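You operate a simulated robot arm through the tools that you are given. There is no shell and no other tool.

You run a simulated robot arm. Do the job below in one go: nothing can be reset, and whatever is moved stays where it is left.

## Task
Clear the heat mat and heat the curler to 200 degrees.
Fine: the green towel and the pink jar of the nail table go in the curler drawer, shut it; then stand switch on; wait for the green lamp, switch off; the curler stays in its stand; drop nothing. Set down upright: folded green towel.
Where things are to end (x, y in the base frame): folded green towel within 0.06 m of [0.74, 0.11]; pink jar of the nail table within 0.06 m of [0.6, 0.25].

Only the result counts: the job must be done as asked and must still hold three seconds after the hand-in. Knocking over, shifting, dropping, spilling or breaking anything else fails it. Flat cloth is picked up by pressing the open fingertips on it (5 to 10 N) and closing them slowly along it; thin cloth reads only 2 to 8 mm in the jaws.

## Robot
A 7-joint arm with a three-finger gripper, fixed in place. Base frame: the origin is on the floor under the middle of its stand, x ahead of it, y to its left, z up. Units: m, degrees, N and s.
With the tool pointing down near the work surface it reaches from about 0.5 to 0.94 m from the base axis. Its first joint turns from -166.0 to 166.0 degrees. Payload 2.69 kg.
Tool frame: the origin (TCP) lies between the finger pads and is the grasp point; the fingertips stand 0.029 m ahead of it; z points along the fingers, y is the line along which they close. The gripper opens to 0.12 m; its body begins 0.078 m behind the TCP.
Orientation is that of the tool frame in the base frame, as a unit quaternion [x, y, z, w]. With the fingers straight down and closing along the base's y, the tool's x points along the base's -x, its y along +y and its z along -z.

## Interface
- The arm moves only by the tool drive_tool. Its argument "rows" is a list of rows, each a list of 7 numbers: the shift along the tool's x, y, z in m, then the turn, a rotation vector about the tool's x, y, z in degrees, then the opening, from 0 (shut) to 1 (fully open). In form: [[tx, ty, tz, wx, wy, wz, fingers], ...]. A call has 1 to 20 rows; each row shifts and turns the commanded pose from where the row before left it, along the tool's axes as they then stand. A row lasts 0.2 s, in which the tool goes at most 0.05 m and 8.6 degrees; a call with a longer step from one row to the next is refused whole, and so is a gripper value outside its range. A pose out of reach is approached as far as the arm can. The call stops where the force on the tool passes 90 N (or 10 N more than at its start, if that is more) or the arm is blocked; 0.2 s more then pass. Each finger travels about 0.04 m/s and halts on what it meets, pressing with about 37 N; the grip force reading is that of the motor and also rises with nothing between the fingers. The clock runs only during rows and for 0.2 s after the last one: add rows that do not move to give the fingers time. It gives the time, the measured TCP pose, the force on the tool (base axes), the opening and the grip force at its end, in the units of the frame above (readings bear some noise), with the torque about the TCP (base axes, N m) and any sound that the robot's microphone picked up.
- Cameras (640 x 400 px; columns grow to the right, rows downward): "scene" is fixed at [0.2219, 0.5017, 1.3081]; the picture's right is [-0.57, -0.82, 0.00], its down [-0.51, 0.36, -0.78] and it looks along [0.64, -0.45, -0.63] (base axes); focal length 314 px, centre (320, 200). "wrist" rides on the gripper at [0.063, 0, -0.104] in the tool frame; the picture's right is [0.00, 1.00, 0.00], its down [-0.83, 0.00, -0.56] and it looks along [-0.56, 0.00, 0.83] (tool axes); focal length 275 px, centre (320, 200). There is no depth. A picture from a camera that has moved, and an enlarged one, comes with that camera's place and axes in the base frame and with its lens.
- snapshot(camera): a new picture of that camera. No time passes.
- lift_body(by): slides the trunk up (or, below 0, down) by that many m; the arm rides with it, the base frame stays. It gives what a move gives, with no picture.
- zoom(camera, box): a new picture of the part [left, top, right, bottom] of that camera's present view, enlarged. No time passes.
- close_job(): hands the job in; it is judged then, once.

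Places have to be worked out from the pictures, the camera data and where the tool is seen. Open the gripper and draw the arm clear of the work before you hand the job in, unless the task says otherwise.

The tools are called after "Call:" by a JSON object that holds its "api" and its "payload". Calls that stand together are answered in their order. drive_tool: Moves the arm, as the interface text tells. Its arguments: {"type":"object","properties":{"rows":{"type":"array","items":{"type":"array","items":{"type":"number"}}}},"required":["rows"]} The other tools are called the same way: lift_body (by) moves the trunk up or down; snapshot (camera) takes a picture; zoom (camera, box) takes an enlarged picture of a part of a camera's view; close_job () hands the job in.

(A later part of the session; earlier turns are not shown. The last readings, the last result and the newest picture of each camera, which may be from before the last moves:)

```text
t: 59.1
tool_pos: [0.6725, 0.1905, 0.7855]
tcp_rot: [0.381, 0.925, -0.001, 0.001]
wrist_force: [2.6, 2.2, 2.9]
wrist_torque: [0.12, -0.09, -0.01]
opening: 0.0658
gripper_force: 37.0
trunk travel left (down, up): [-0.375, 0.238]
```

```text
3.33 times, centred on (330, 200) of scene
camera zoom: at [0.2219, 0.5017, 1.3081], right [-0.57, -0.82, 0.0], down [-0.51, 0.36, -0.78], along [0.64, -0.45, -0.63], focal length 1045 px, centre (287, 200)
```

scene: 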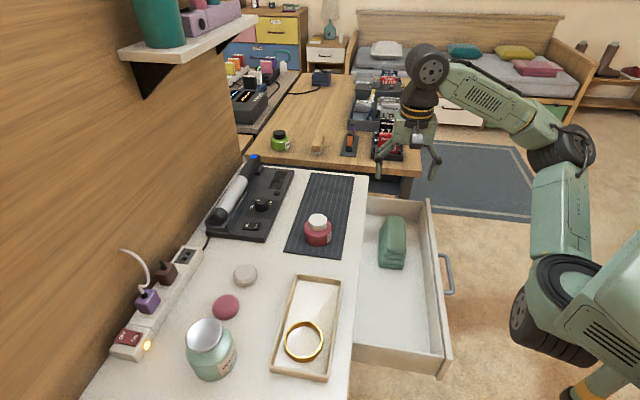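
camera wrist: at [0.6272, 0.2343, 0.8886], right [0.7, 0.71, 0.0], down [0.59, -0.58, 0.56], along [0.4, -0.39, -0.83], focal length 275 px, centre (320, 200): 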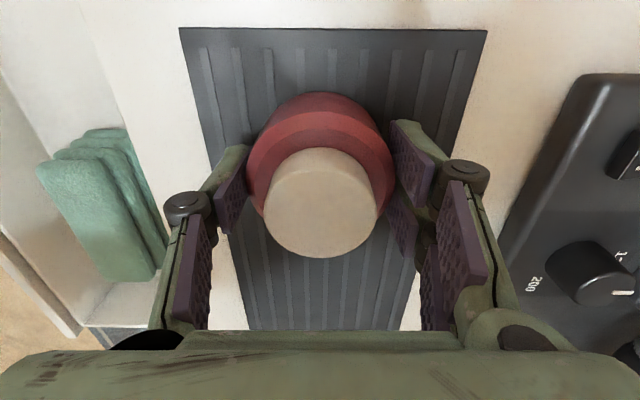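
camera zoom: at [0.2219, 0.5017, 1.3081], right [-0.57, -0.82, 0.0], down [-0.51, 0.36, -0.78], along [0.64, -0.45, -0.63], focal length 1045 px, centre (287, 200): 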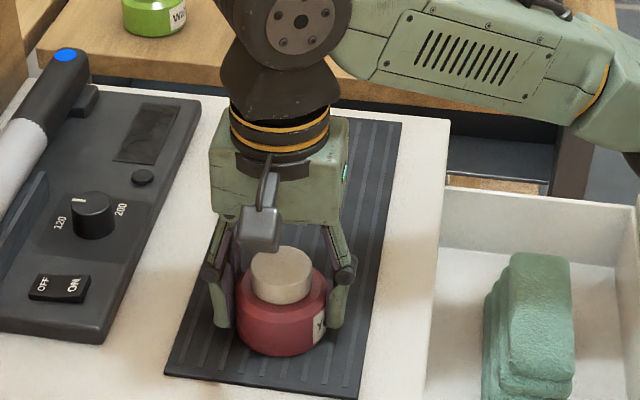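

Jar gripped at 66 mm, 37 N. I lift it slowly a little first and check it does not slip.

Call:
{"api": "drive_tool", "payload": {"rows": [[0, 0, -0.004, 0, 0, 0, 0.2], [0, 0, -0.006, 0, 0, 0, 0.2], [0, 0, -0.01, 0, 0, 0, 0.2], [0, 0, 0, 0, 0, 0, 0.2]]}}

Call:
{"api": "snapshot", "payload": {"camera": "wrist"}}

Call:
{"api": "zoom", "payload": {"camera": "scene", "box": [270, 140, 390, 260]}}

```text
t: 60.1
tool_pos: [0.6705, 0.1874, 0.8031]
tcp_rot: [0.381, 0.924, -0.002, 0.001]
wrist_force: [0.0, 0.1, -1.1]
wrist_torque: [0.03, -0.05, 0.01]
opening: 0.0663
gripper_force: 37.0
trunk travel left (down, up): [-0.375, 0.238]
```

```text
taken
camera wrist: at [0.6257, 0.2324, 0.9065], right [0.7, 0.71, 0.0], down [0.59, -0.58, 0.56], along [0.4, -0.39, -0.83], focal length 275 px, centre (320, 200)
```

wrist: 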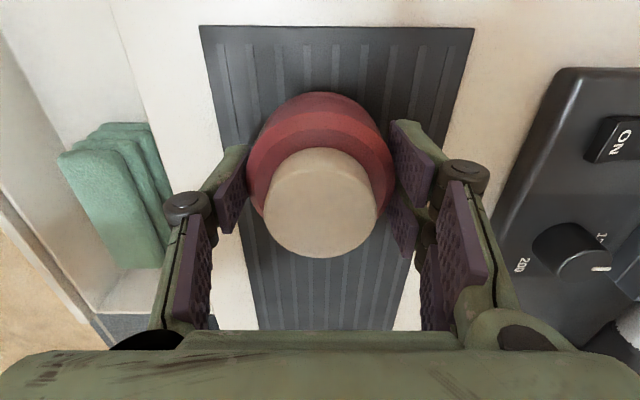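

```text
3.33 times, centred on (330, 200) of scene
camera zoom: at [0.2219, 0.5017, 1.3081], right [-0.57, -0.82, 0.0], down [-0.51, 0.36, -0.78], along [0.64, -0.45, -0.63], focal length 1045 px, centre (287, 200)
```

zoom: 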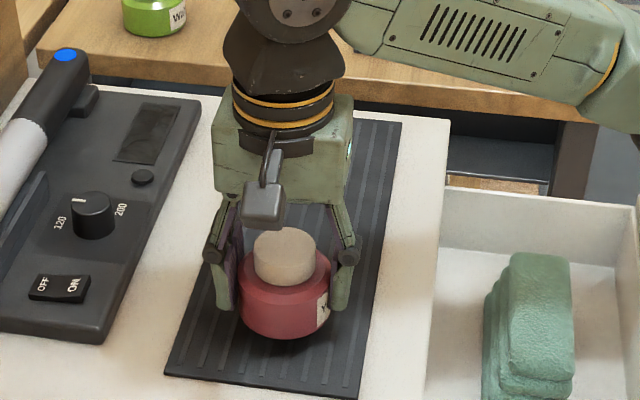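

The jar rises firmly with the hand. I lift it clear and carry it over the drawer's other half (p≈0.416, q≈0.252).

Call:
{"api": "drive_tool", "payload": {"rows": [[0, 0, -0.02, 0, 0, 0, 0.2], [0, 0, -0.02, 0, 0, 0, 0.2], [0, 0, -0.02, 0, 0, 0, 0.2], [0.0149, -0.0318, 0, 0, 0, 0, 0.2], [0.0149, -0.0318, 0, 0, 0, 0, 0.2], [0.0149, -0.0318, 0, 0, 0, 0, 0.2], [0.0149, -0.0318, 0, 0, 0, 0, 0.2], [0.0149, -0.0318, 0, 0, 0, 0, 0.2], [0.0149, -0.0318, 0, 0, 0, 0, 0.2], [0, 0, 0, 0, 0, 0, 0.2]]}}

Call:
{"api": "snapshot", "payload": {"camera": "wrist"}}

Call:
{"api": "snapshot", "payload": {"camera": "scene"}}

```text
t: 62.4
tool_pos: [0.4716, 0.1169, 0.864]
tcp_rot: [0.381, 0.924, -0.002, 0.001]
wrist_force: [-0.7, -0.7, -1.8]
wrist_torque: [0.04, 0.0, 0.0]
opening: 0.0662
gripper_force: 36.6
trunk travel left (down, up): [-0.375, 0.238]
```

```text
taken
camera wrist: at [0.427, 0.1605, 0.969], right [0.7, 0.71, 0.0], down [0.59, -0.58, 0.56], along [0.4, -0.39, -0.83], focal length 275 px, centre (320, 200)
```

wrist: 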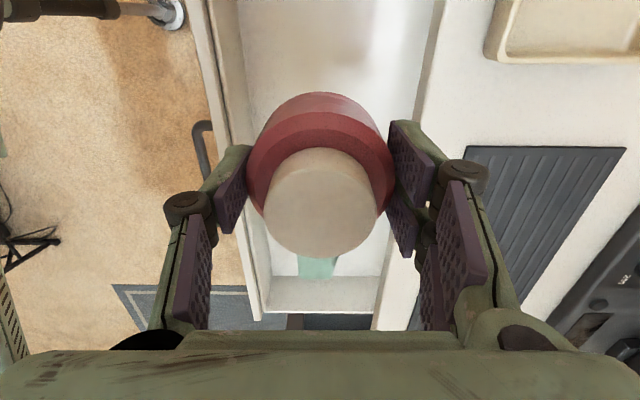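

```text
taken
```

scene: 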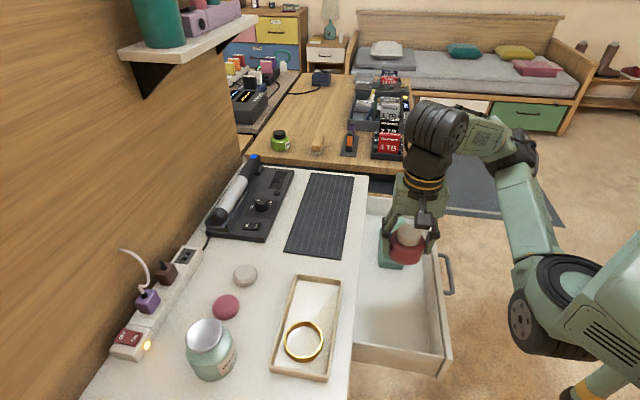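

Right above the spot. By the towel's contact height I expect the jar to touch at TCP z≈0.669; I descend to 0.677 first.

Call:
{"api": "drive_tool", "payload": {"rows": [[0, 0, 0.03, 0, 0, 0, 0.2], [0, 0, 0.03, 0, 0, 0, 0.2], [0, 0, 0.03, 0, 0, 0, 0.2], [0, 0, 0.03, 0, 0, 0, 0.2], [0, 0, 0.03, 0, 0, 0, 0.2], [0, 0, 0.02, 0, 0, 0, 0.2], [0, 0, 0.015, 0, 0, 0, 0.2], [0, 0, 0, 0, 0, 0, 0.2]]}}

Call:
{"api": "zoom", "payload": {"camera": "scene", "box": [340, 160, 480, 340]}}

Call:
{"api": "snapshot", "payload": {"camera": "wrist"}}

```text
t: 64.2
tool_pos: [0.474, 0.1145, 0.679]
tcp_rot: [0.381, 0.925, -0.003, 0.0]
wrist_force: [-0.7, -1.0, -0.6]
wrist_torque: [0.0, 0.01, 0.04]
opening: 0.066
gripper_force: 37.0
trunk travel left (down, up): [-0.375, 0.238]
```

```text
2.22 times, centred on (410, 250) of scene
camera zoom: at [0.2219, 0.5017, 1.3081], right [-0.57, -0.82, 0.0], down [-0.51, 0.36, -0.78], along [0.64, -0.45, -0.63], focal length 697 px, centre (120, 89)
```

zoom: 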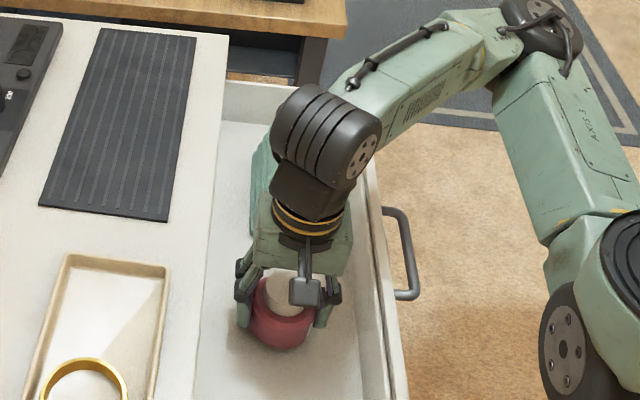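

```text
taken
camera wrist: at [0.4282, 0.1594, 0.7823], right [0.7, 0.71, 0.0], down [0.59, -0.58, 0.56], along [0.4, -0.39, -0.83], focal length 275 px, centre (320, 200)
```

wrist: 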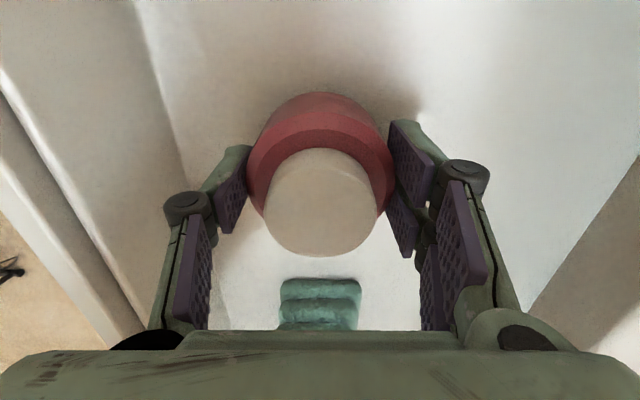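

Everything clear; I approach the bottom in 3 mm steps.

Call:
{"api": "drive_tool", "payload": {"rows": [[0, 0, 0.003, 0, 0, 0, 0.2], [0, 0, 0, 0, 0, 0, 0.2]]}}

Call:
{"api": "drive_tool", "payload": {"rows": [[0, 0, 0.003, 0, 0, 0, 0.2], [0, 0, 0, 0, 0, 0, 0.2]]}}

```text
t: 64.8
tool_pos: [0.4727, 0.1148, 0.6758]
tcp_rot: [0.381, 0.925, -0.003, 0.0]
wrist_force: [0.1, -0.5, -0.2]
wrist_torque: [0.03, -0.01, 0.0]
opening: 0.0659
gripper_force: 37.0
trunk travel left (down, up): [-0.375, 0.238]
```

```text
t: 65.3
tool_pos: [0.4724, 0.1154, 0.6724]
tcp_rot: [0.382, 0.924, -0.002, 0.001]
wrist_force: [0.1, 0.1, -1.6]
wrist_torque: [-0.02, -0.03, 0.0]
opening: 0.0662
gripper_force: 37.4
trunk travel left (down, up): [-0.375, 0.238]
```

No contact yet; two more small steps.

Call:
{"api": "drive_tool", "payload": {"rows": [[0, 0, 0.002, 0, 0, 0, 0.2], [0, 0, 0, 0, 0, 0, 0.2]]}}

Call:
{"api": "drive_tool", "payload": {"rows": [[0, 0, 0.002, 0, 0, 0, 0.2], [0, 0, 0, 0, 0, 0, 0.2]]}}

```text
t: 66.0
tool_pos: [0.4736, 0.1159, 0.6698]
tcp_rot: [0.381, 0.925, -0.002, 0.001]
wrist_force: [0.0, -0.1, -1.5]
wrist_torque: [0.01, -0.03, -0.02]
opening: 0.0661
gripper_force: 37.0
trunk travel left (down, up): [-0.375, 0.238]
```

```text
t: 66.5
tool_pos: [0.4735, 0.1174, 0.6687]
tcp_rot: [0.381, 0.925, -0.003, 0.001]
wrist_force: [-0.3, -0.5, -1.3]
wrist_torque: [-0.01, -0.04, 0.01]
opening: 0.0663
gripper_force: 36.7
trunk travel left (down, up): [-0.375, 0.238]
```

Still free (−1.3 N); continuing 2 mm at a time.

Call:
{"api": "drive_tool", "payload": {"rows": [[0, 0, 0.002, 0, 0, 0, 0.2], [0, 0, 0, 0, 0, 0, 0.2]]}}

Call:
{"api": "drive_tool", "payload": {"rows": [[0, 0, 0.001, 0, 0, 0, 0.2], [0, 0, 0, 0, 0, 0, 0.2]]}}

```text
t: 67.2
tool_pos: [0.4728, 0.1162, 0.6681]
tcp_rot: [0.382, 0.924, -0.001, 0.002]
wrist_force: [-1.4, 0.4, 24.1]
wrist_torque: [-0.05, 0.14, -0.01]
opening: 0.0663
gripper_force: 37.2
trunk travel left (down, up): [-0.375, 0.238]
```

```text
t: 67.8
tool_pos: [0.4738, 0.1156, 0.6658]
tcp_rot: [0.381, 0.925, -0.001, 0.002]
wrist_force: [-2.0, 3.2, 27.2]
wrist_torque: [0.07, -0.03, -0.05]
opening: 0.066
gripper_force: 37.1
trunk travel left (down, up): [-0.375, 0.238]
```

The jar has touched the drawer bottom. I ease up 2.5 mm to take the pressure off, open slightly and lift out.

Call:
{"api": "drive_tool", "payload": {"rows": [[0, 0, -0.0025, 0, 0, 0, 0.2], [0, 0, 0, 0, 0, 0, 0.2]]}}

Call:
{"api": "drive_tool", "payload": {"rows": [[0, 0, 0, 0, 0, 0, 0.6], [0, 0, 0, 0, 0, 0, 0.68], [0, 0, 0, 0, 0, 0, 0.68]]}}

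Call:
{"api": "snapshot", "payload": {"camera": "wrist"}}

```text
t: 68.3
tool_pos: [0.4735, 0.1159, 0.6675]
tcp_rot: [0.381, 0.925, -0.003, 0.0]
wrist_force: [0.6, 0.2, -0.7]
wrist_torque: [-0.01, 0.0, 0.0]
opening: 0.066
gripper_force: 37.2
trunk travel left (down, up): [-0.375, 0.238]
```

```text
t: 69.2
tool_pos: [0.4735, 0.1151, 0.6688]
tcp_rot: [0.381, 0.924, -0.002, 0.001]
wrist_force: [-0.3, -0.1, 0.7]
wrist_torque: [0.0, -0.02, -0.02]
opening: 0.0818
gripper_force: 0.0
trunk travel left (down, up): [-0.375, 0.238]
```

```text
taken
camera wrist: at [0.4284, 0.16, 0.7724], right [0.7, 0.71, 0.0], down [0.59, -0.58, 0.56], along [0.4, -0.39, -0.83], focal length 275 px, centre (320, 200)
```

wrist: 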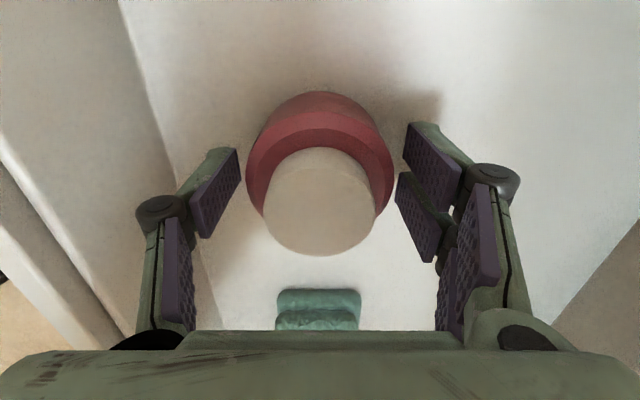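

Jar stands freely between the open fingers. I lift straight up out of the drawer.

Call:
{"api": "drive_tool", "payload": {"rows": [[0, 0, -0.01, 0, 0, 0, 0.68], [0, 0, -0.02, 0, 0, 0, 0.68], [0, 0, -0.03, 0, 0, 0, 0.68], [0, 0, -0.03, 0, 0, 0, 0.68], [0, 0, -0.03, 0, 0, 0, 0.5], [0, 0, -0.03, 0, 0, 0, 0.3], [0, 0, -0.03, 0, 0, 0, 0.2], [0, 0.03, 0, 0, 0, 0, 0.1]]}}

Call:
{"api": "snapshot", "payload": {"camera": "wrist"}}

Call:
{"api": "snapshot", "payload": {"camera": "scene"}}

```text
t: 71.0
tool_pos: [0.4935, 0.1385, 0.8482]
tcp_rot: [0.38, 0.925, -0.001, 0.001]
wrist_force: [0.6, 0.0, 0.2]
wrist_torque: [0.04, 0.0, -0.01]
opening: 0.0153
gripper_force: 1.7
trunk travel left (down, up): [-0.375, 0.238]
```

```text
taken
camera wrist: at [0.4484, 0.1824, 0.9514], right [0.7, 0.71, 0.0], down [0.59, -0.58, 0.56], along [0.4, -0.39, -0.83], focal length 275 px, centre (320, 200)
```

wrist: 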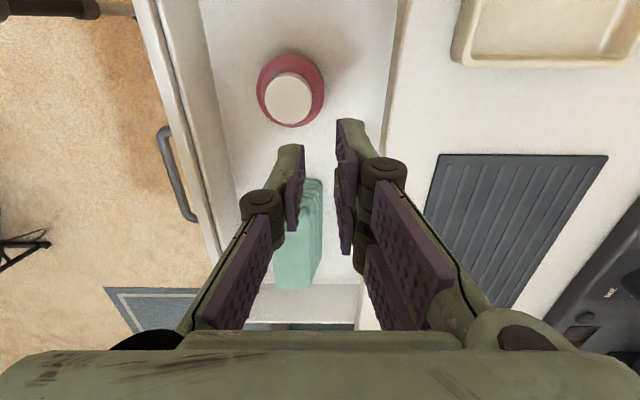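

```text
taken
```

scene: 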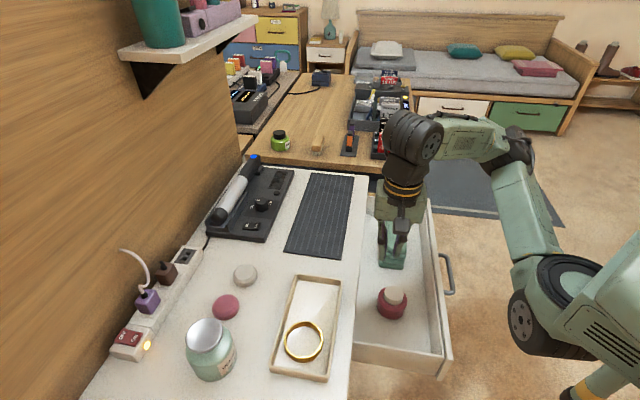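

Both items sit in the drawer, lower than the slab. To shut it, I bring the closed hand to the front face beside the handle (q≈0.52), tilted 45° so only the fingertips lead.

Call:
{"api": "drive_tool", "payload": {"rows": [[-0.0336, -0.0246, 0, 0, 0, 0, 0.0], [-0.0336, -0.0246, 0, 0, 0, 0, 0.0], [-0.0336, -0.0246, 0, 0, 0, 0, 0.0], [-0.0336, -0.0246, 0, 0, 0, 0, 0.0], [-0.0336, -0.0246, 0, 0, 0, 0, 0.0], [-0.0336, -0.0246, 0, 0, 0, 0, 0.0], [-0.0336, -0.0246, 0, 0, 0, 0, 0.0], [-0.0336, -0.0246, 0, 0, 0, 0, 0.0], [0, 0, 0, -7.5, 0, 0, 0], [0, 0, 0, -7.5, 0, 0, 0], [0, 0, 0, -7.5, 0, 0, 0], [0, 0, 0, -7.5, 0, 0, 0], [0, 0, 0, -7.5, 0, 0, 0], [0, 0, 0, -7.5, 0, 0, 0], [0, 0, 0, 0, 0, 0, 0]]}}

Call:
{"api": "snapshot", "payload": {"camera": "wrist"}}

Call:
{"api": "snapshot", "payload": {"camera": "scene"}}

```text
t: 74.2
tool_pos: [0.5459, -0.1921, 0.8503]
tcp_rot: [0.351, 0.855, 0.353, 0.148]
wrist_force: [-0.3, -0.6, -0.2]
wrist_torque: [-0.01, -0.01, 0.0]
opening: 0.0
gripper_force: 28.8
trunk travel left (down, up): [-0.375, 0.238]
```

```text
taken
camera wrist: at [0.4491, -0.1997, 0.9227], right [0.49, 0.51, 0.71], down [0.31, -0.86, 0.4], along [0.81, 0.02, -0.58], focal length 275 px, centre (320, 200)
```

wrist: 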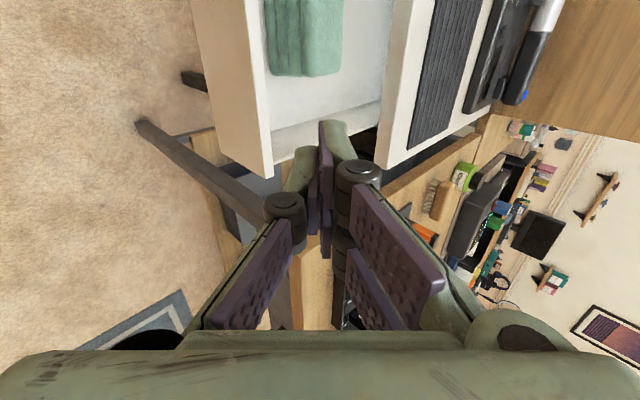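

```text
taken
```

scene: 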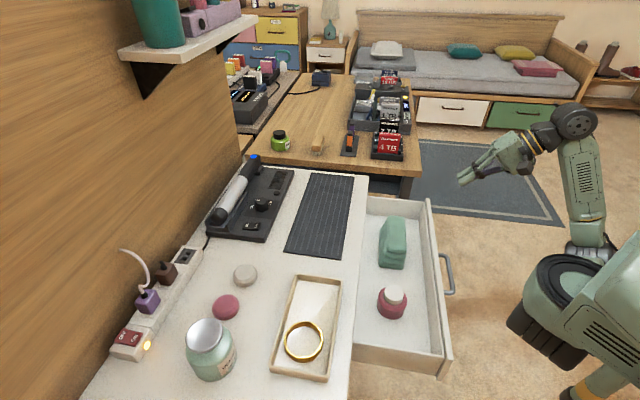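

Hand is in front of the drawer face with the drawer end visible. I lower it to push height (TCP z≈0.685).

Call:
{"api": "drive_tool", "payload": {"rows": [[0, -0.0233, 0.0233, 0, 0, 0, 0], [0, -0.0233, 0.0233, 0, 0, 0, 0], [0, -0.0233, 0.0233, 0, 0, 0, 0], [0, -0.0233, 0.0233, 0, 0, 0, 0], [0, -0.0233, 0.0233, 0, 0, 0, 0], [0, 0, 0, 0, 0, 0, 0]]}}

Call:
{"api": "snapshot", "payload": {"camera": "wrist"}}

Call:
{"api": "zoom", "payload": {"camera": "scene", "box": [340, 140, 580, 320]}}

```text
t: 75.5
tool_pos: [0.5461, -0.1945, 0.6847]
tcp_rot: [0.352, 0.855, 0.351, 0.146]
wrist_force: [0.2, 0.3, 0.3]
wrist_torque: [0.03, 0.01, 0.0]
opening: 0.0001
gripper_force: 28.6
trunk travel left (down, up): [-0.375, 0.238]
```

```text
taken
camera wrist: at [0.4502, -0.2027, 0.7578], right [0.49, 0.51, 0.7], down [0.31, -0.86, 0.4], along [0.81, 0.02, -0.59], focal length 275 px, centre (320, 200)
```

wrist: 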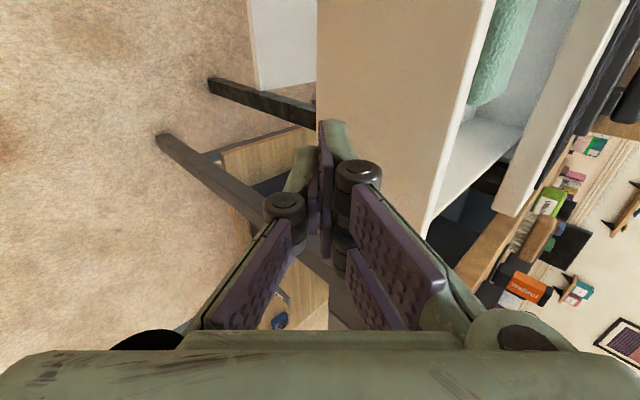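

```text
2.22 times, centred on (460, 230) of scene
camera zoom: at [0.2219, 0.5017, 1.3081], right [-0.57, -0.82, 0.0], down [-0.51, 0.36, -0.78], along [0.64, -0.45, -0.63], focal length 697 px, centre (9, 133)
```

zoom: 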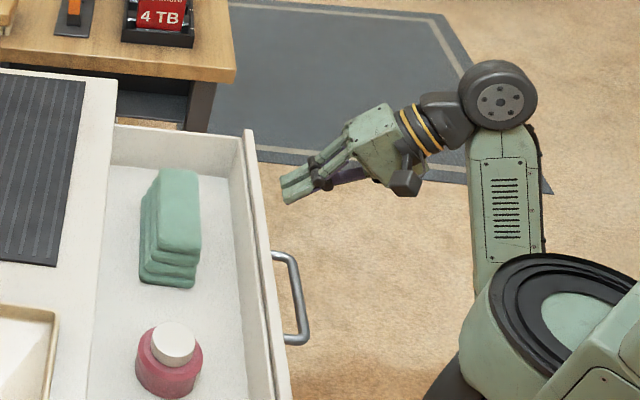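

Fingertips face the drawer front, clear of the handle. I push straight inward at a gentle pace, first half the way.

Call:
{"api": "drive_tool", "payload": {"rows": [[0, 0.007, 0.007, 0, 0, 0, 0], [0, 0.007, 0.007, 0, 0, 0, 0], [0, 0.007, 0.007, 0, 0, 0, 0], [0, 0.007, 0.007, 0, 0, 0, 0], [0, 0.007, 0.007, 0, 0, 0, 0], [0, 0.007, 0.007, 0, 0, 0, 0], [0, 0.007, 0.007, 0, 0, 0, 0], [0, 0.007, 0.007, 0, 0, 0, 0], [0, 0.007, 0.007, 0, 0, 0, 0], [0, 0.007, 0.007, 0, 0, 0, 0]]}}

Call:
{"api": "snapshot", "payload": {"camera": "scene"}}

Call:
{"api": "snapshot", "payload": {"camera": "wrist"}}

```text
t: 77.8
tool_pos: [0.6173, -0.1227, 0.6846]
tcp_rot: [0.351, 0.855, 0.352, 0.146]
wrist_force: [-0.2, -0.1, 0.6]
wrist_torque: [-0.02, 0.0, -0.01]
opening: 0.0
gripper_force: 29.2
trunk travel left (down, up): [-0.375, 0.238]
```

```text
taken
```

scene: 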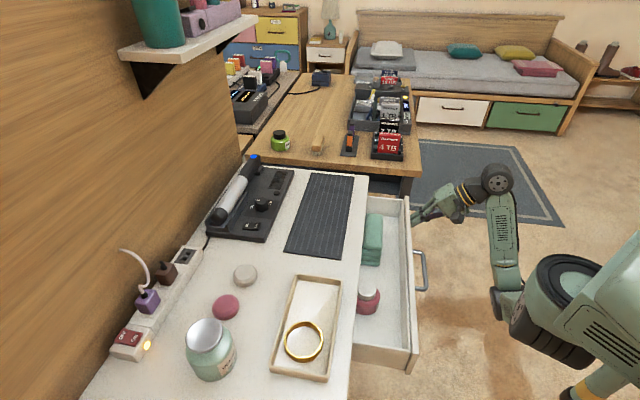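

```text
taken
camera wrist: at [0.5195, -0.1308, 0.7582], right [0.49, 0.51, 0.71], down [0.31, -0.86, 0.4], along [0.81, 0.02, -0.59], focal length 275 px, centre (320, 200)
```

wrist: 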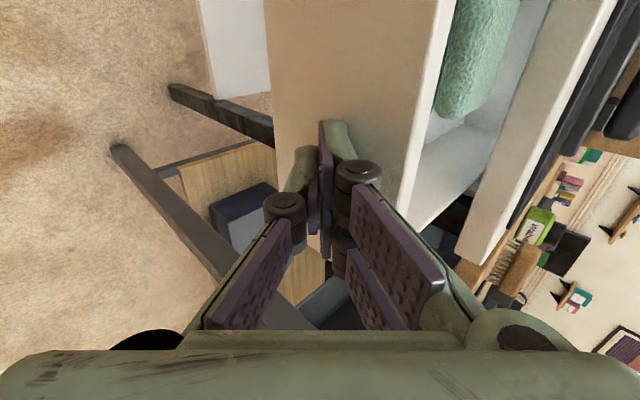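

The drawer is sliding in with items standing. I continue.

Call:
{"api": "drive_tool", "payload": {"rows": [[0, 0.007, 0.007, 0, 0, 0, 0], [0, 0.007, 0.007, 0, 0, 0, 0], [0, 0.007, 0.007, 0, 0, 0, 0], [0, 0.007, 0.007, 0, 0, 0, 0], [0, 0.007, 0.007, 0, 0, 0, 0], [0, 0.007, 0.007, 0, 0, 0, 0], [0, 0.007, 0.007, 0, 0, 0, 0], [0, 0.007, 0.007, 0, 0, 0, 0], [0, 0.007, 0.007, 0, 0, 0, 0]]}}

Call:
{"api": "snapshot", "payload": {"camera": "scene"}}

Call:
{"api": "snapshot", "payload": {"camera": "wrist"}}

```text
t: 79.8
tool_pos: [0.6793, -0.0598, 0.6842]
tcp_rot: [0.352, 0.855, 0.352, 0.147]
wrist_force: [0.5, -0.3, -0.2]
wrist_torque: [0.01, -0.03, -0.03]
opening: 0.0
gripper_force: 28.9
trunk travel left (down, up): [-0.375, 0.238]
```

```text
taken
```

scene: 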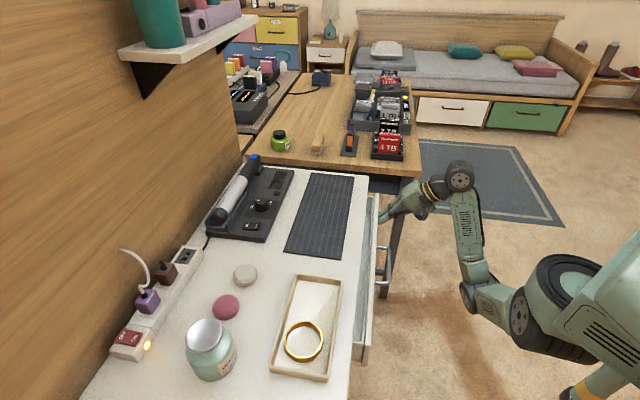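

```text
taken
camera wrist: at [0.5822, -0.0667, 0.7572], right [0.49, 0.51, 0.71], down [0.31, -0.86, 0.4], along [0.81, 0.02, -0.59], focal length 275 px, centre (320, 200)
```

wrist: 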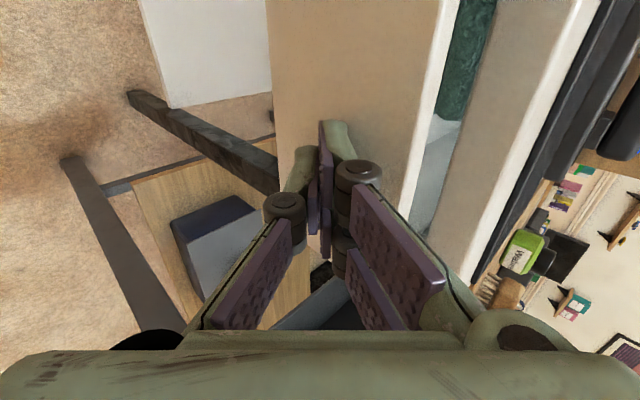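

About 3 cm remain. I continue more slowly until it seats.

Call:
{"api": "drive_tool", "payload": {"rows": [[0, 0.005, 0.005, 0, 0, 0, 0], [0, 0.005, 0.005, 0, 0, 0, 0], [0, 0.005, 0.005, 0, 0, 0, 0], [0, 0.003, 0.003, 0, 0, 0, 0], [0, 0, 0, 0, 0, 0, 0]]}}

Call:
{"api": "snapshot", "payload": {"camera": "wrist"}}

Call:
{"api": "zoom", "payload": {"camera": "scene", "box": [320, 160, 460, 380]}}

```text
t: 81.0
tool_pos: [0.6976, -0.0409, 0.6825]
tcp_rot: [0.351, 0.855, 0.352, 0.146]
wrist_force: [-0.6, -1.2, -0.2]
wrist_torque: [0.04, 0.01, -0.02]
opening: 0.0001
gripper_force: 29.3
trunk travel left (down, up): [-0.375, 0.238]
```

```text
taken
camera wrist: at [0.6002, -0.049, 0.7565], right [0.49, 0.51, 0.7], down [0.32, -0.86, 0.4], along [0.81, 0.02, -0.59], focal length 275 px, centre (320, 200)
```

wrist: 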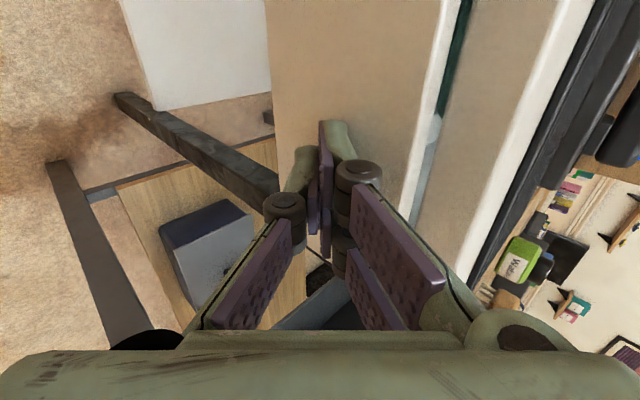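

```text
1.82 times, centred on (390, 270) of scene
camera zoom: at [0.2219, 0.5017, 1.3081], right [-0.57, -0.82, 0.0], down [-0.51, 0.36, -0.78], along [0.64, -0.45, -0.63], focal length 570 px, centre (193, 73)
```

zoom: 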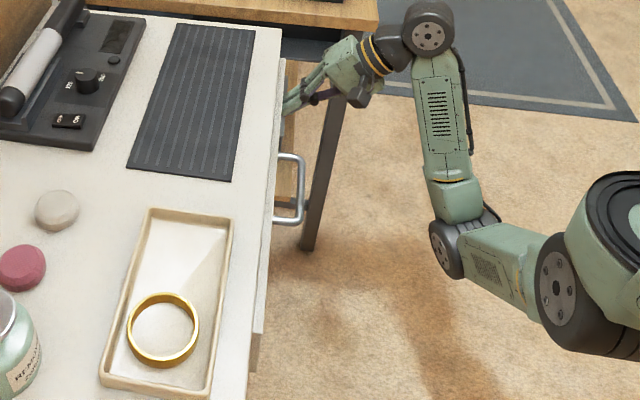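

A slit of about 1 cm remains. I keep pushing in 3–4 mm steps until the force rises.

Call:
{"api": "drive_tool", "payload": {"rows": [[0, 0.003, 0.003, 0, 0, 0, 0], [0, 0.003, 0.003, 0, 0, 0, 0], [0, 0, 0, 0, 0, 0, 0]]}}

Call:
{"api": "drive_tool", "payload": {"rows": [[0, 0.0025, 0.0025, 0, 0, 0, 0], [0, 0, 0, 0, 0, 0, 0]]}}

Call:
{"api": "snapshot", "payload": {"camera": "wrist"}}

```text
t: 81.8
tool_pos: [0.7044, -0.0347, 0.6832]
tcp_rot: [0.351, 0.856, 0.351, 0.146]
wrist_force: [-0.3, 0.6, 0.6]
wrist_torque: [0.02, 0.01, 0.04]
opening: 0.0002
gripper_force: 28.5
trunk travel left (down, up): [-0.375, 0.238]
```

```text
t: 82.3
tool_pos: [0.705, -0.033, 0.6831]
tcp_rot: [0.352, 0.855, 0.352, 0.147]
wrist_force: [0.4, -0.3, 0.1]
wrist_torque: [0.02, -0.01, 0.02]
opening: 0.0002
gripper_force: 28.7
trunk travel left (down, up): [-0.375, 0.238]
```

```text
taken
camera wrist: at [0.6085, -0.0407, 0.7563], right [0.49, 0.51, 0.7], down [0.31, -0.86, 0.4], along [0.81, 0.02, -0.59], focal length 275 px, centre (320, 200)
```

wrist: 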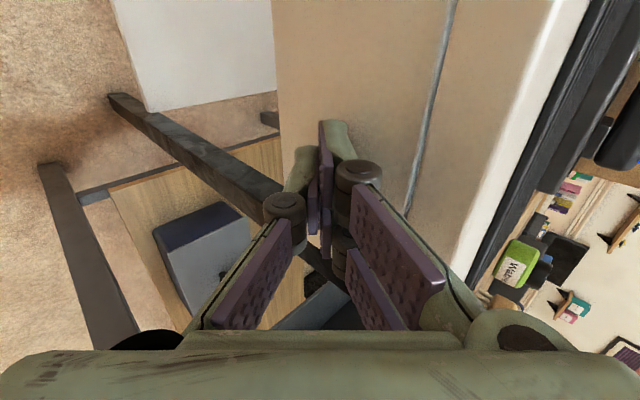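

The slit has almost vanished. A little more until there is real resistance.

Call:
{"api": "drive_tool", "payload": {"rows": [[0, 0.002, 0.002, 0, 0, 0, 0], [0, 0.002, 0.002, 0, 0, 0, 0], [0, 0, 0, 0, 0, 0, 0]]}}

Call:
{"api": "zoom", "payload": {"camera": "wrist", "box": [360, 0, 540, 230]}}

```text
t: 83.2
tool_pos: [0.7078, -0.0297, 0.6834]
tcp_rot: [0.352, 0.855, 0.351, 0.147]
wrist_force: [-22.4, -16.2, -1.1]
wrist_torque: [-0.17, 0.28, 0.04]
opening: 0.0001
gripper_force: 27.7
trunk travel left (down, up): [-0.375, 0.238]
```

```text
1.74 times, centred on (450, 115) of wrist
camera zoom: at [0.6113, -0.0371, 0.7569], right [0.5, 0.51, 0.7], down [0.31, -0.86, 0.4], along [0.81, 0.02, -0.59], focal length 479 px, centre (94, 348)
```

zoom: 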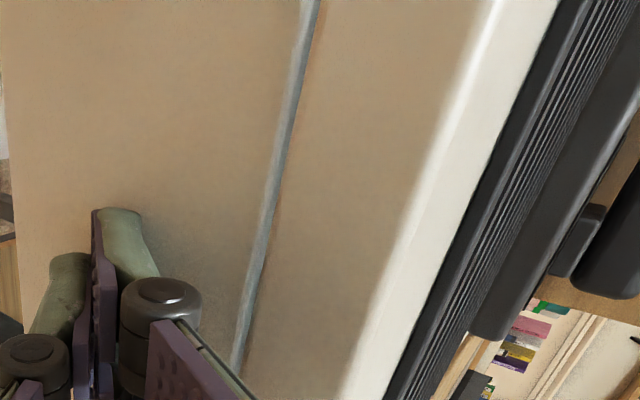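

27 N against a solid stop and only the same thin seam as at the very start, so the drawer is shut. I back off and raise the hand, then verify.

Call:
{"api": "drive_tool", "payload": {"rows": [[0, -0.007, -0.007, 0, 0, 0, 0], [0, -0.014, -0.014, 0, 0, 0, 0], [0, -0.021, -0.021, 0, 0, 0, 0], [0, 0.0, -0.04, 0, 0, 0, 0], [0, 0.02, -0.02, 7.5, 0, 0, 0], [0, 0.025, -0.02, 7.5, 0, 0, 0], [0, 0.01, -0.03, 7.5, 0, 0, 0], [0, 0.005, -0.035, 7.5, 0, 0, 0], [0, 0, -0.04, 7.5, 0, 0, 0], [0, 0, -0.03, 7.5, 0, 0, 0], [0, 0, 0, 0, 0, 0, 0]]}}

Call:
{"api": "snapshot", "payload": {"camera": "scene"}}

Call:
{"api": "snapshot", "payload": {"camera": "wrist"}}

```text
t: 85.5
tool_pos: [0.6293, -0.1026, 0.9085]
tcp_rot: [0.381, 0.924, -0.002, 0.002]
wrist_force: [-0.4, -0.2, 0.6]
wrist_torque: [-0.01, 0.01, 0.0]
opening: 0.0
gripper_force: 28.5
trunk travel left (down, up): [-0.375, 0.238]
```

```text
taken
```

scene: 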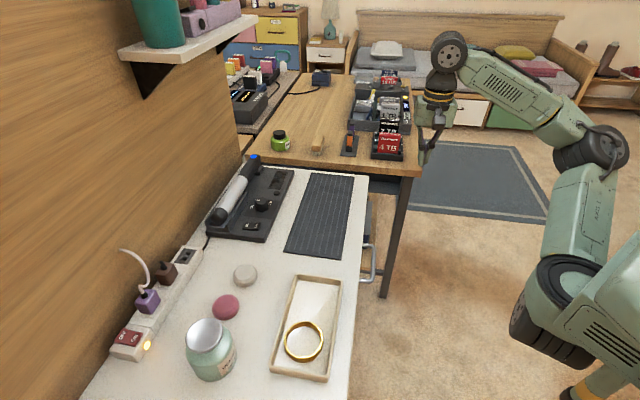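

```text
taken
camera wrist: at [0.5855, -0.0584, 1.0117], right [0.7, 0.71, 0.0], down [0.59, -0.58, 0.56], along [0.4, -0.39, -0.83], focal length 275 px, centre (320, 200)
```

wrist: 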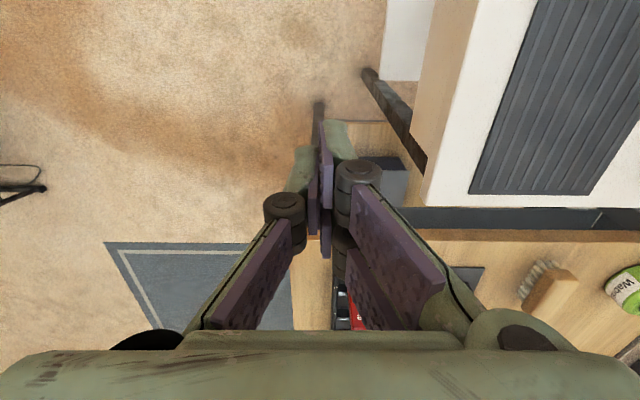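

The handle is back at its original place: drawer shut. Now for the dial: I raise the trunk to its starting level for reach and yaw the tool by −150° so the later +120° turn keeps the camera and fingers away from the wall and cradle.

Call:
{"api": "lift_body", "payload": {"by": 0.2}}

Call:
{"api": "drive_tool", "payload": {"rows": [[0, 0, 0, 0, 0, -8.35, 0.2], [0, 0, 0, 0, 0, -8.35, 0.5], [0, 0, 0, 0, 0, -8.35, 0.5], [0, 0, 0, 0, 0, -8.35, 0.5], [0, 0, 0, 0, 0, -8.35, 0.5], [0, 0, 0, 0, 0, -8.35, 0.5], [0, 0, 0, 0, 0, -8.35, 0.5], [0, 0, 0, 0, 0, -8.35, 0.5], [0, 0, 0, 0, 0, -8.35, 0.5], [0, 0, 0, 0, 0, -8.35, 0.5], [0, 0, 0, 0, 0, -8.35, 0.5], [0, 0, 0, 0, 0, -8.35, 0.5], [0, 0, 0, 0, 0, -8.35, 0.5], [0, 0, 0, 0, 0, -8.35, 0.5], [0, 0, 0, 0, 0, -8.35, 0.5], [0, 0, 0, 0, 0, -8.35, 0.5], [0, 0, 0, 0, 0, -8.35, 0.5], [0, 0, 0, 0, 0, -8.35, 0.5]]}}

Call:
{"api": "snapshot", "payload": {"camera": "scene"}}

```text
t: 87.7
tool_pos: [0.6318, -0.1038, 1.1069]
tcp_rot: [0.381, 0.925, -0.003, 0.001]
wrist_force: [0.1, 0.3, -0.4]
wrist_torque: [0.03, 0.0, 0.01]
opening: 0.0
gripper_force: 29.0
trunk travel left (down, up): [-0.575, 0.038]
```

```text
t: 91.5
tool_pos: [0.6315, -0.1033, 1.1073]
tcp_rot: [0.797, -0.604, 0.002, 0.003]
wrist_force: [-0.2, -0.3, -0.9]
wrist_torque: [0.0, 0.01, 0.03]
opening: 0.0599
gripper_force: 0.1
trunk travel left (down, up): [-0.575, 0.038]
```

```text
taken
```

scene: 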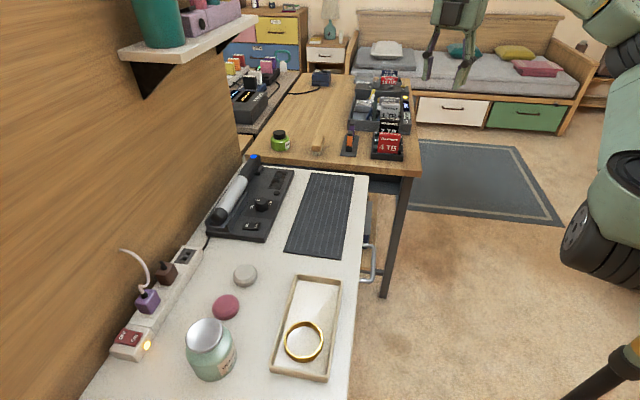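

Now I align the jaw line nearer the table's length direction, descend clear of the shelf in front of the table, then move in at z≈0.86 toward the dial for a close look.

Call:
{"api": "drive_tool", "payload": {"rows": [[0, 0, 0.0417, 0, 0, 5.12, 0.45], [0, 0, 0.0417, 0, 0, 5.12, 0.45], [0, 0, 0.0417, 0, 0, 5.12, 0.45], [0, 0, 0.0417, 0, 0, 5.12, 0.45], [0, 0, 0.0417, 0, 0, 5.12, 0.45], [0, 0, 0.0417, 0, 0, 5.12, 0.45], [-0.0444, -0.0098, 0, 0, 0, 0, 0.45], [-0.0444, -0.0098, 0, 0, 0, 0, 0.45], [-0.0444, -0.0098, 0, 0, 0, 0, 0.45], [-0.0444, -0.0098, 0, 0, 0, 0, 0.45], [-0.0444, -0.0098, 0, 0, 0, 0, 0.45], [-0.0444, -0.0098, 0, 0, 0, 0, 0.45], [-0.0444, -0.0098, 0, 0, 0, 0, 0.45], [-0.0444, -0.0098, 0, 0, 0, 0, 0.45], [0, 0, 0, 0, 0, 0, 0.45]]}}

Call:
{"api": "snapshot", "payload": {"camera": "wrist"}}

Call:
{"api": "snapshot", "payload": {"camera": "scene"}}

```text
t: 94.7
tool_pos: [0.7993, 0.2169, 0.8536]
tcp_rot: [-0.608, 0.794, -0.002, -0.002]
wrist_force: [0.1, 0.1, -0.1]
wrist_torque: [0.01, 0.0, 0.0]
opening: 0.0539
gripper_force: 0.0
trunk travel left (down, up): [-0.575, 0.038]
```

```text
taken
camera wrist: at [0.7822, 0.1575, 0.9578], right [-0.97, 0.26, 0.0], down [0.21, 0.81, 0.55], along [0.14, 0.53, -0.83], focal length 275 px, centre (320, 200)
```

wrist: 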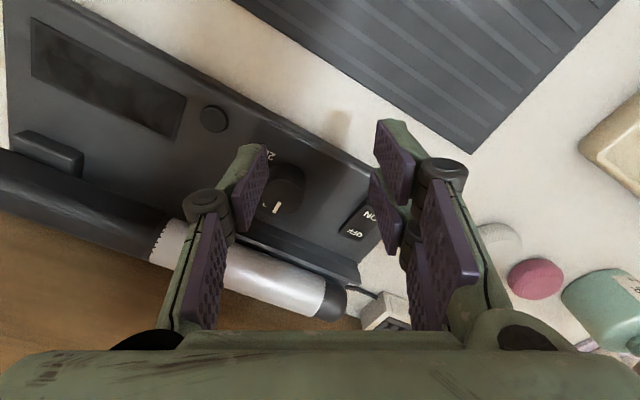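

```text
taken
```

scene: 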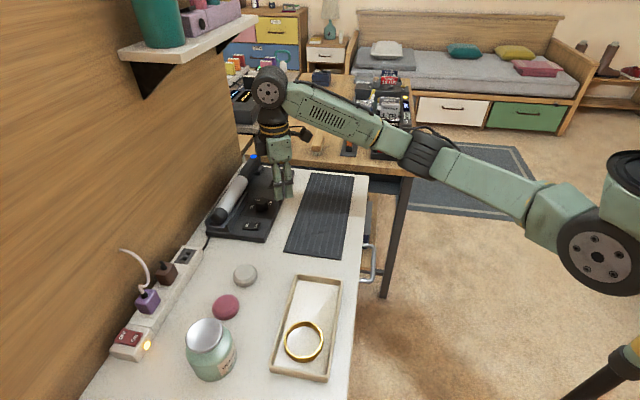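

The dial is near the left finger in view. I zoom in for its exact centre and pointer, and the surroundings.

Call:
{"api": "zoom", "payload": {"camera": "wrist", "box": [220, 130, 400, 260]}}

Call:
{"api": "zoom", "payload": {"camera": "scene", "box": [190, 60, 310, 250]}}

```text
3.08 times, centred on (310, 195) of wrist
camera zoom: at [0.7822, 0.1575, 0.9578], right [-0.97, 0.26, 0.0], down [0.21, 0.81, 0.55], along [0.14, 0.53, -0.83], focal length 847 px, centre (351, 215)
```

zoom: 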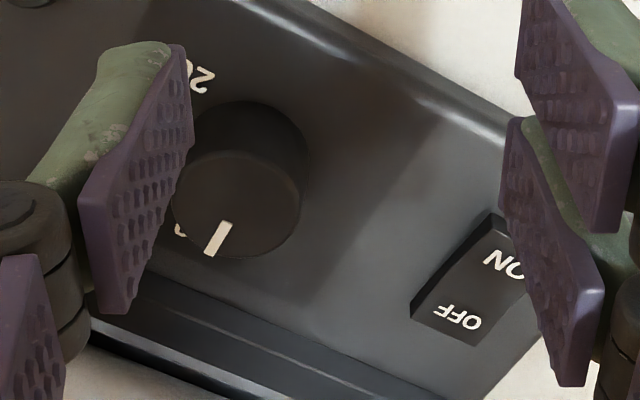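

```text
2.11 times, centred on (250, 155) of scene
camera zoom: at [0.2219, 0.5017, 1.3081], right [-0.57, -0.82, 0.0], down [-0.51, 0.36, -0.78], along [0.64, -0.45, -0.63], focal length 660 px, centre (467, 295)
```

zoom: 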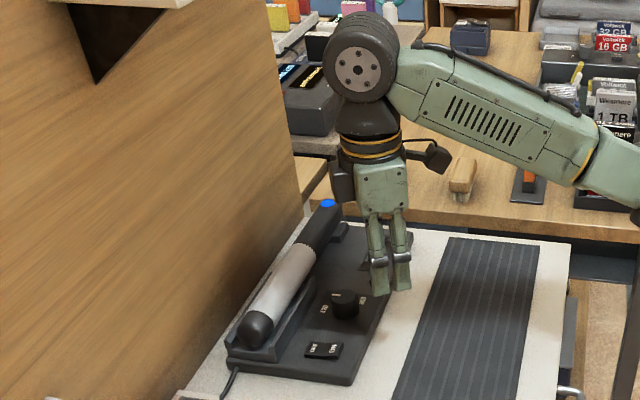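

Knob centre comes out at p≈0.779, q≈0.409 (x 0.840, y 0.262), radius 16 mm, top z≈0.781. I move the hand directly above it, still at z≈0.855.

Call:
{"api": "drive_tool", "payload": {"rows": [[-0.018, -0.0093, 0, 0, 0, 0, 0.45], [-0.018, -0.0093, 0, 0, 0, 0, 0.45], [-0.0182, -0.0093, 0, 0, 0, 0, 0.45], [0, 0, 0, 0, 0, 0, 0.45]]}}

Call:
{"api": "snapshot", "payload": {"camera": "wrist"}}

Call:
{"api": "zoom", "payload": {"camera": "scene", "box": [190, 60, 310, 250]}}

```text
t: 95.7
tool_pos: [0.8407, 0.2662, 0.8552]
tcp_rot: [-0.608, 0.794, -0.003, -0.001]
wrist_force: [-0.2, 0.3, 0.0]
wrist_torque: [0.0, 0.0, 0.02]
opening: 0.054
gripper_force: 0.0
trunk travel left (down, up): [-0.575, 0.038]
```

```text
taken
camera wrist: at [0.8246, 0.205, 0.9592], right [-0.97, 0.26, 0.0], down [0.21, 0.81, 0.55], along [0.14, 0.53, -0.83], focal length 275 px, centre (320, 200)
```

wrist: 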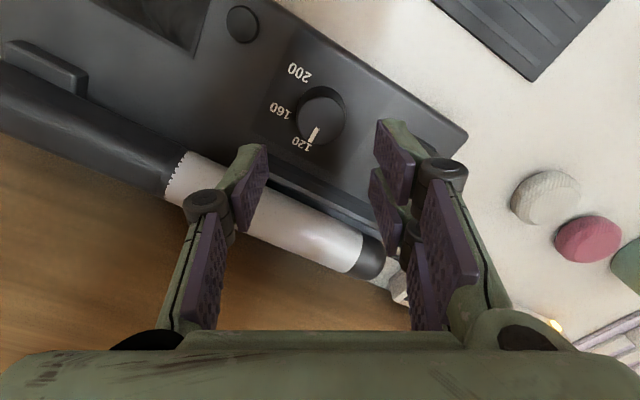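

```text
2.11 times, centred on (250, 155) of scene
camera zoom: at [0.2219, 0.5017, 1.3081], right [-0.57, -0.82, 0.0], down [-0.51, 0.36, -0.78], along [0.64, -0.45, -0.63], focal length 660 px, centre (467, 295)
```

zoom: 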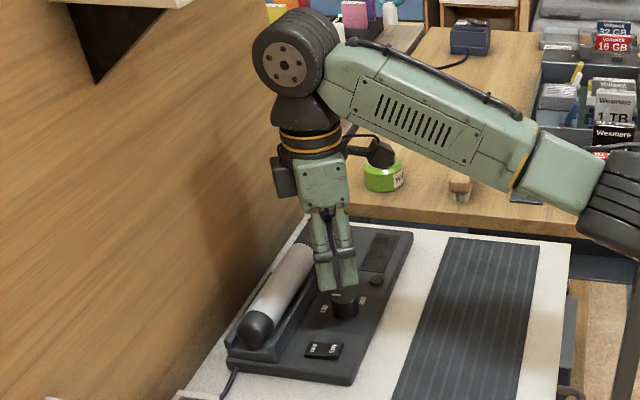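

All three labels and the pointer are now visible. I zoom to fix the dial geometry.

Call:
{"api": "zoom", "payload": {"camera": "wrist", "box": [250, 50, 390, 170]}}

```text
3.33 times, centred on (320, 110) of wrist
camera zoom: at [0.8246, 0.205, 0.9592], right [-0.97, 0.26, 0.0], down [0.21, 0.81, 0.55], along [0.14, 0.53, -0.83], focal length 918 px, centre (320, 500)
```

zoom: 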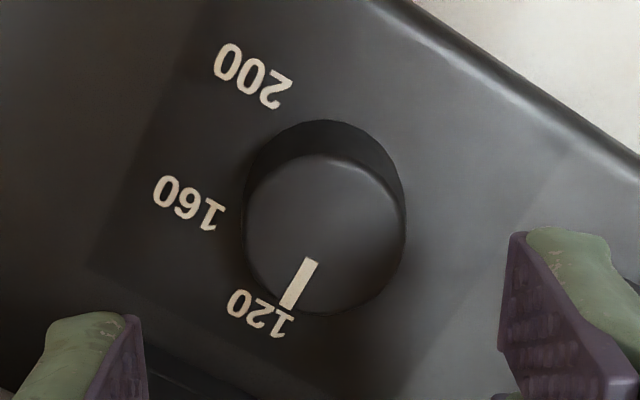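

Labels lie at 60° spacing exactly: 120 at heading 45°, 160 at −15°, 200 at −75°; the knob is ~7 mm from the tool axis. I correct the centre, and turn the tool −25° so the +120° stroke stays clear of the cradle.

Call:
{"api": "drive_tool", "payload": {"rows": [[0.0068, 0.001, 0, 0, 0, 0, 0.45], [0, 0, 0, 0, 0, -8.3, 0.45], [0, 0, 0, 0, 0, -8.3, 0.45], [0, 0, 0, 0, 0, -8.4, 0.45], [0, 0, 0.015, 0, 0, 0, 0.45], [0, 0, 0, 0, 0, 0, 0.45]]}}

Call:
{"api": "snapshot", "payload": {"camera": "wrist"}}

Call:
{"api": "zoom", "payload": {"camera": "wrist", "box": [230, 50, 410, 200]}}

```text
t: 97.1
tool_pos: [0.8377, 0.2577, 0.8401]
tcp_rot: [0.765, -0.644, 0.001, 0.002]
wrist_force: [0.5, -0.6, 0.3]
wrist_torque: [0.0, 0.02, -0.04]
opening: 0.0541
gripper_force: 0.2
trunk travel left (down, up): [-0.575, 0.038]
```

```text
taken
camera wrist: at [0.8489, 0.1956, 0.9448], right [-0.98, -0.18, 0.0], down [-0.15, 0.82, 0.55], along [-0.1, 0.54, -0.83], focal length 275 px, centre (320, 200)
```

wrist: 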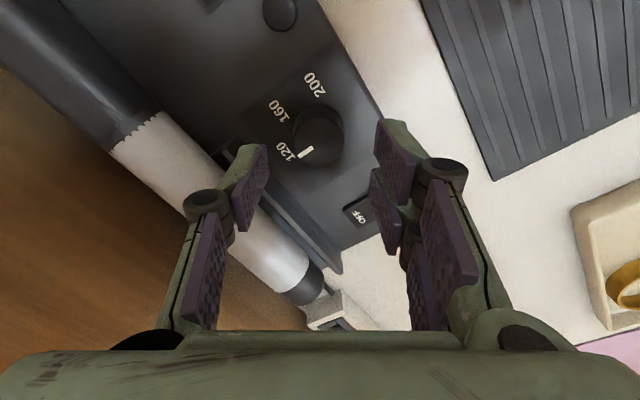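

```text
2.67 times, centred on (320, 125) of wrist
camera zoom: at [0.8489, 0.1956, 0.9448], right [-0.98, -0.18, 0.0], down [-0.15, 0.82, 0.55], along [-0.1, 0.54, -0.83], focal length 734 px, centre (320, 400)
```

zoom: 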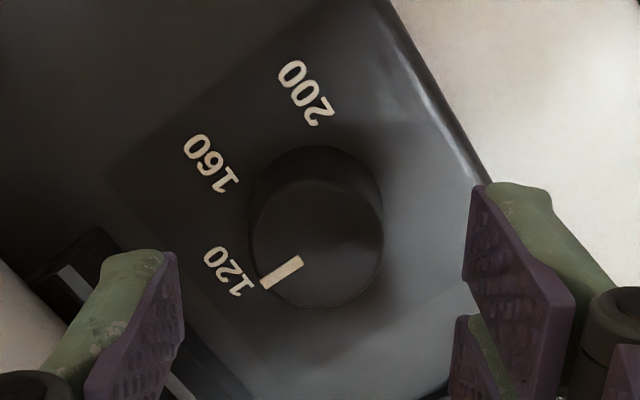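

The knob is centred on the tool axis within about 1 mm. I descend around it to 5 mm above the plate.

Call:
{"api": "drive_tool", "payload": {"rows": [[0, 0, 0.018, 0, 0, 0, 0.45], [0, 0, 0.018, 0, 0, 0, 0.45], [0, 0, 0.012, 0, 0, 0, 0.45], [0, 0, 0, 0, 0, 0, 0.45]]}}

Call:
{"api": "snapshot", "payload": {"camera": "wrist"}}

Call:
{"api": "zoom", "payload": {"camera": "scene", "box": [200, 90, 310, 250]}}

```text
t: 98.1
tool_pos: [0.8392, 0.2567, 0.7932]
tcp_rot: [0.765, -0.644, 0.001, 0.001]
wrist_force: [-0.3, -0.2, 0.2]
wrist_torque: [-0.01, 0.03, 0.01]
opening: 0.0539
gripper_force: 0.0
trunk travel left (down, up): [-0.575, 0.038]
```

```text
taken
camera wrist: at [0.8499, 0.1952, 0.8974], right [-0.98, -0.17, 0.0], down [-0.15, 0.82, 0.55], along [-0.1, 0.54, -0.83], focal length 275 px, centre (320, 200)
```

wrist: 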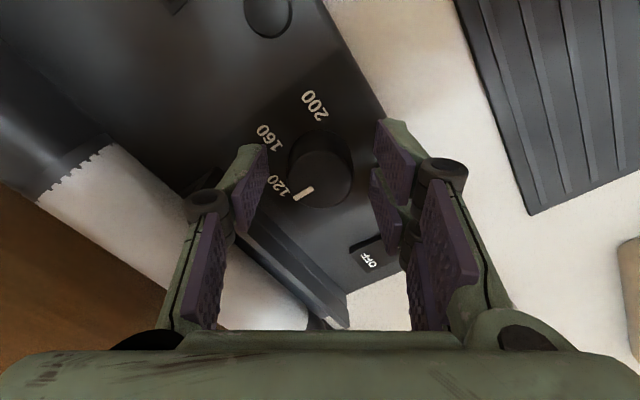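

```text
2.50 times, centred on (255, 170) of scene
camera zoom: at [0.2219, 0.5017, 1.3081], right [-0.57, -0.82, 0.0], down [-0.51, 0.36, -0.78], along [0.64, -0.45, -0.63], focal length 784 px, centre (482, 275)
```

zoom: 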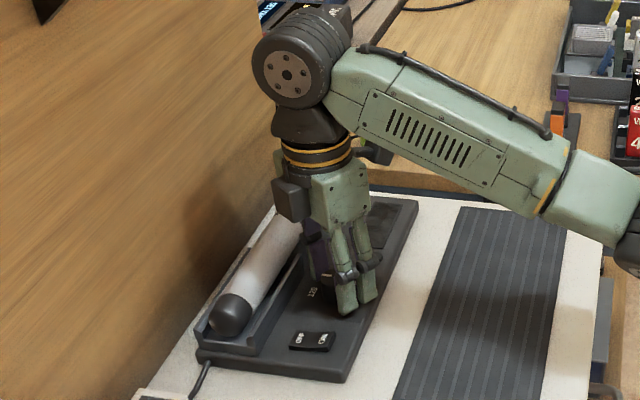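

Fingers are around the knob, no contact. I close on it.

Call:
{"api": "drive_tool", "payload": {"rows": [[0, 0, 0, 0, 0, 0, 0.35], [0, 0, 0, 0, 0, 0, 0.25], [0, 0, 0, 0, 0, 0, 0.1], [0, 0, 0, 0, 0, 0, 0.1], [0, 0, 0, 0, 0, 0, 0.1]]}}

Call:
{"api": "snapshot", "payload": {"camera": "wrist"}}

```text
t: 99.3
tool_pos: [0.8383, 0.2566, 0.7931]
tcp_rot: [0.765, -0.644, 0.002, 0.002]
wrist_force: [-1.7, -1.3, -1.3]
wrist_torque: [0.03, 0.08, 0.03]
opening: 0.0326
gripper_force: 44.9
trunk travel left (down, up): [-0.575, 0.038]
```

```text
taken
camera wrist: at [0.8499, 0.1952, 0.8975], right [-0.98, -0.17, 0.0], down [-0.15, 0.82, 0.55], along [-0.1, 0.54, -0.83], focal length 275 px, centre (320, 200)
```

wrist: 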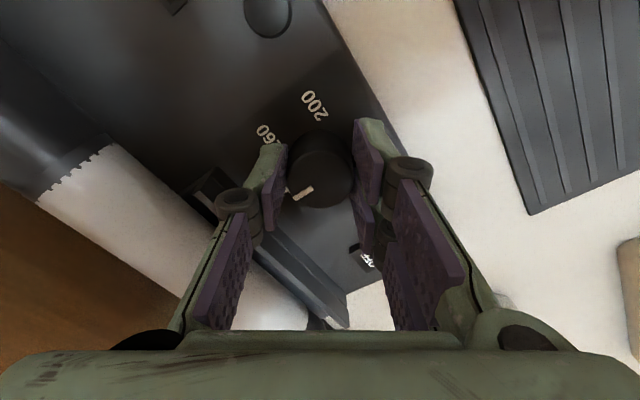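

Gripped at 33 mm. I turn clockwise (as seen from above) by 25° first and check the pointer follows.

Call:
{"api": "drive_tool", "payload": {"rows": [[0, 0, 0, 0, 0, 6, 0.1], [0, 0, 0, 0, 0, 6, 0.1], [0, 0, 0, 0, 0, 6, 0.1], [0, 0, 0, 0, 0, 7, 0.1], [0, 0, 0, 0, 0, 0, 0.1]]}}

Call:
{"api": "snapshot", "payload": {"camera": "wrist"}}

```text
t: 100.5
tool_pos: [0.8389, 0.2557, 0.794]
tcp_rot: [-0.608, 0.794, -0.003, 0.0]
wrist_force: [-1.9, 2.2, 2.5]
wrist_torque: [-0.78, 0.31, 0.0]
opening: 0.0326
gripper_force: 45.5
trunk travel left (down, up): [-0.575, 0.038]
```

```text
taken
camera wrist: at [0.8214, 0.1964, 0.8975], right [-0.97, 0.26, 0.0], down [0.21, 0.81, 0.55], along [0.15, 0.53, -0.83], focal length 275 px, centre (320, 200)
```

wrist: 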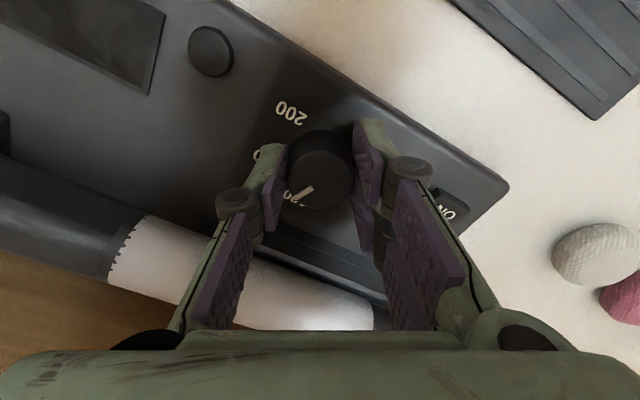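

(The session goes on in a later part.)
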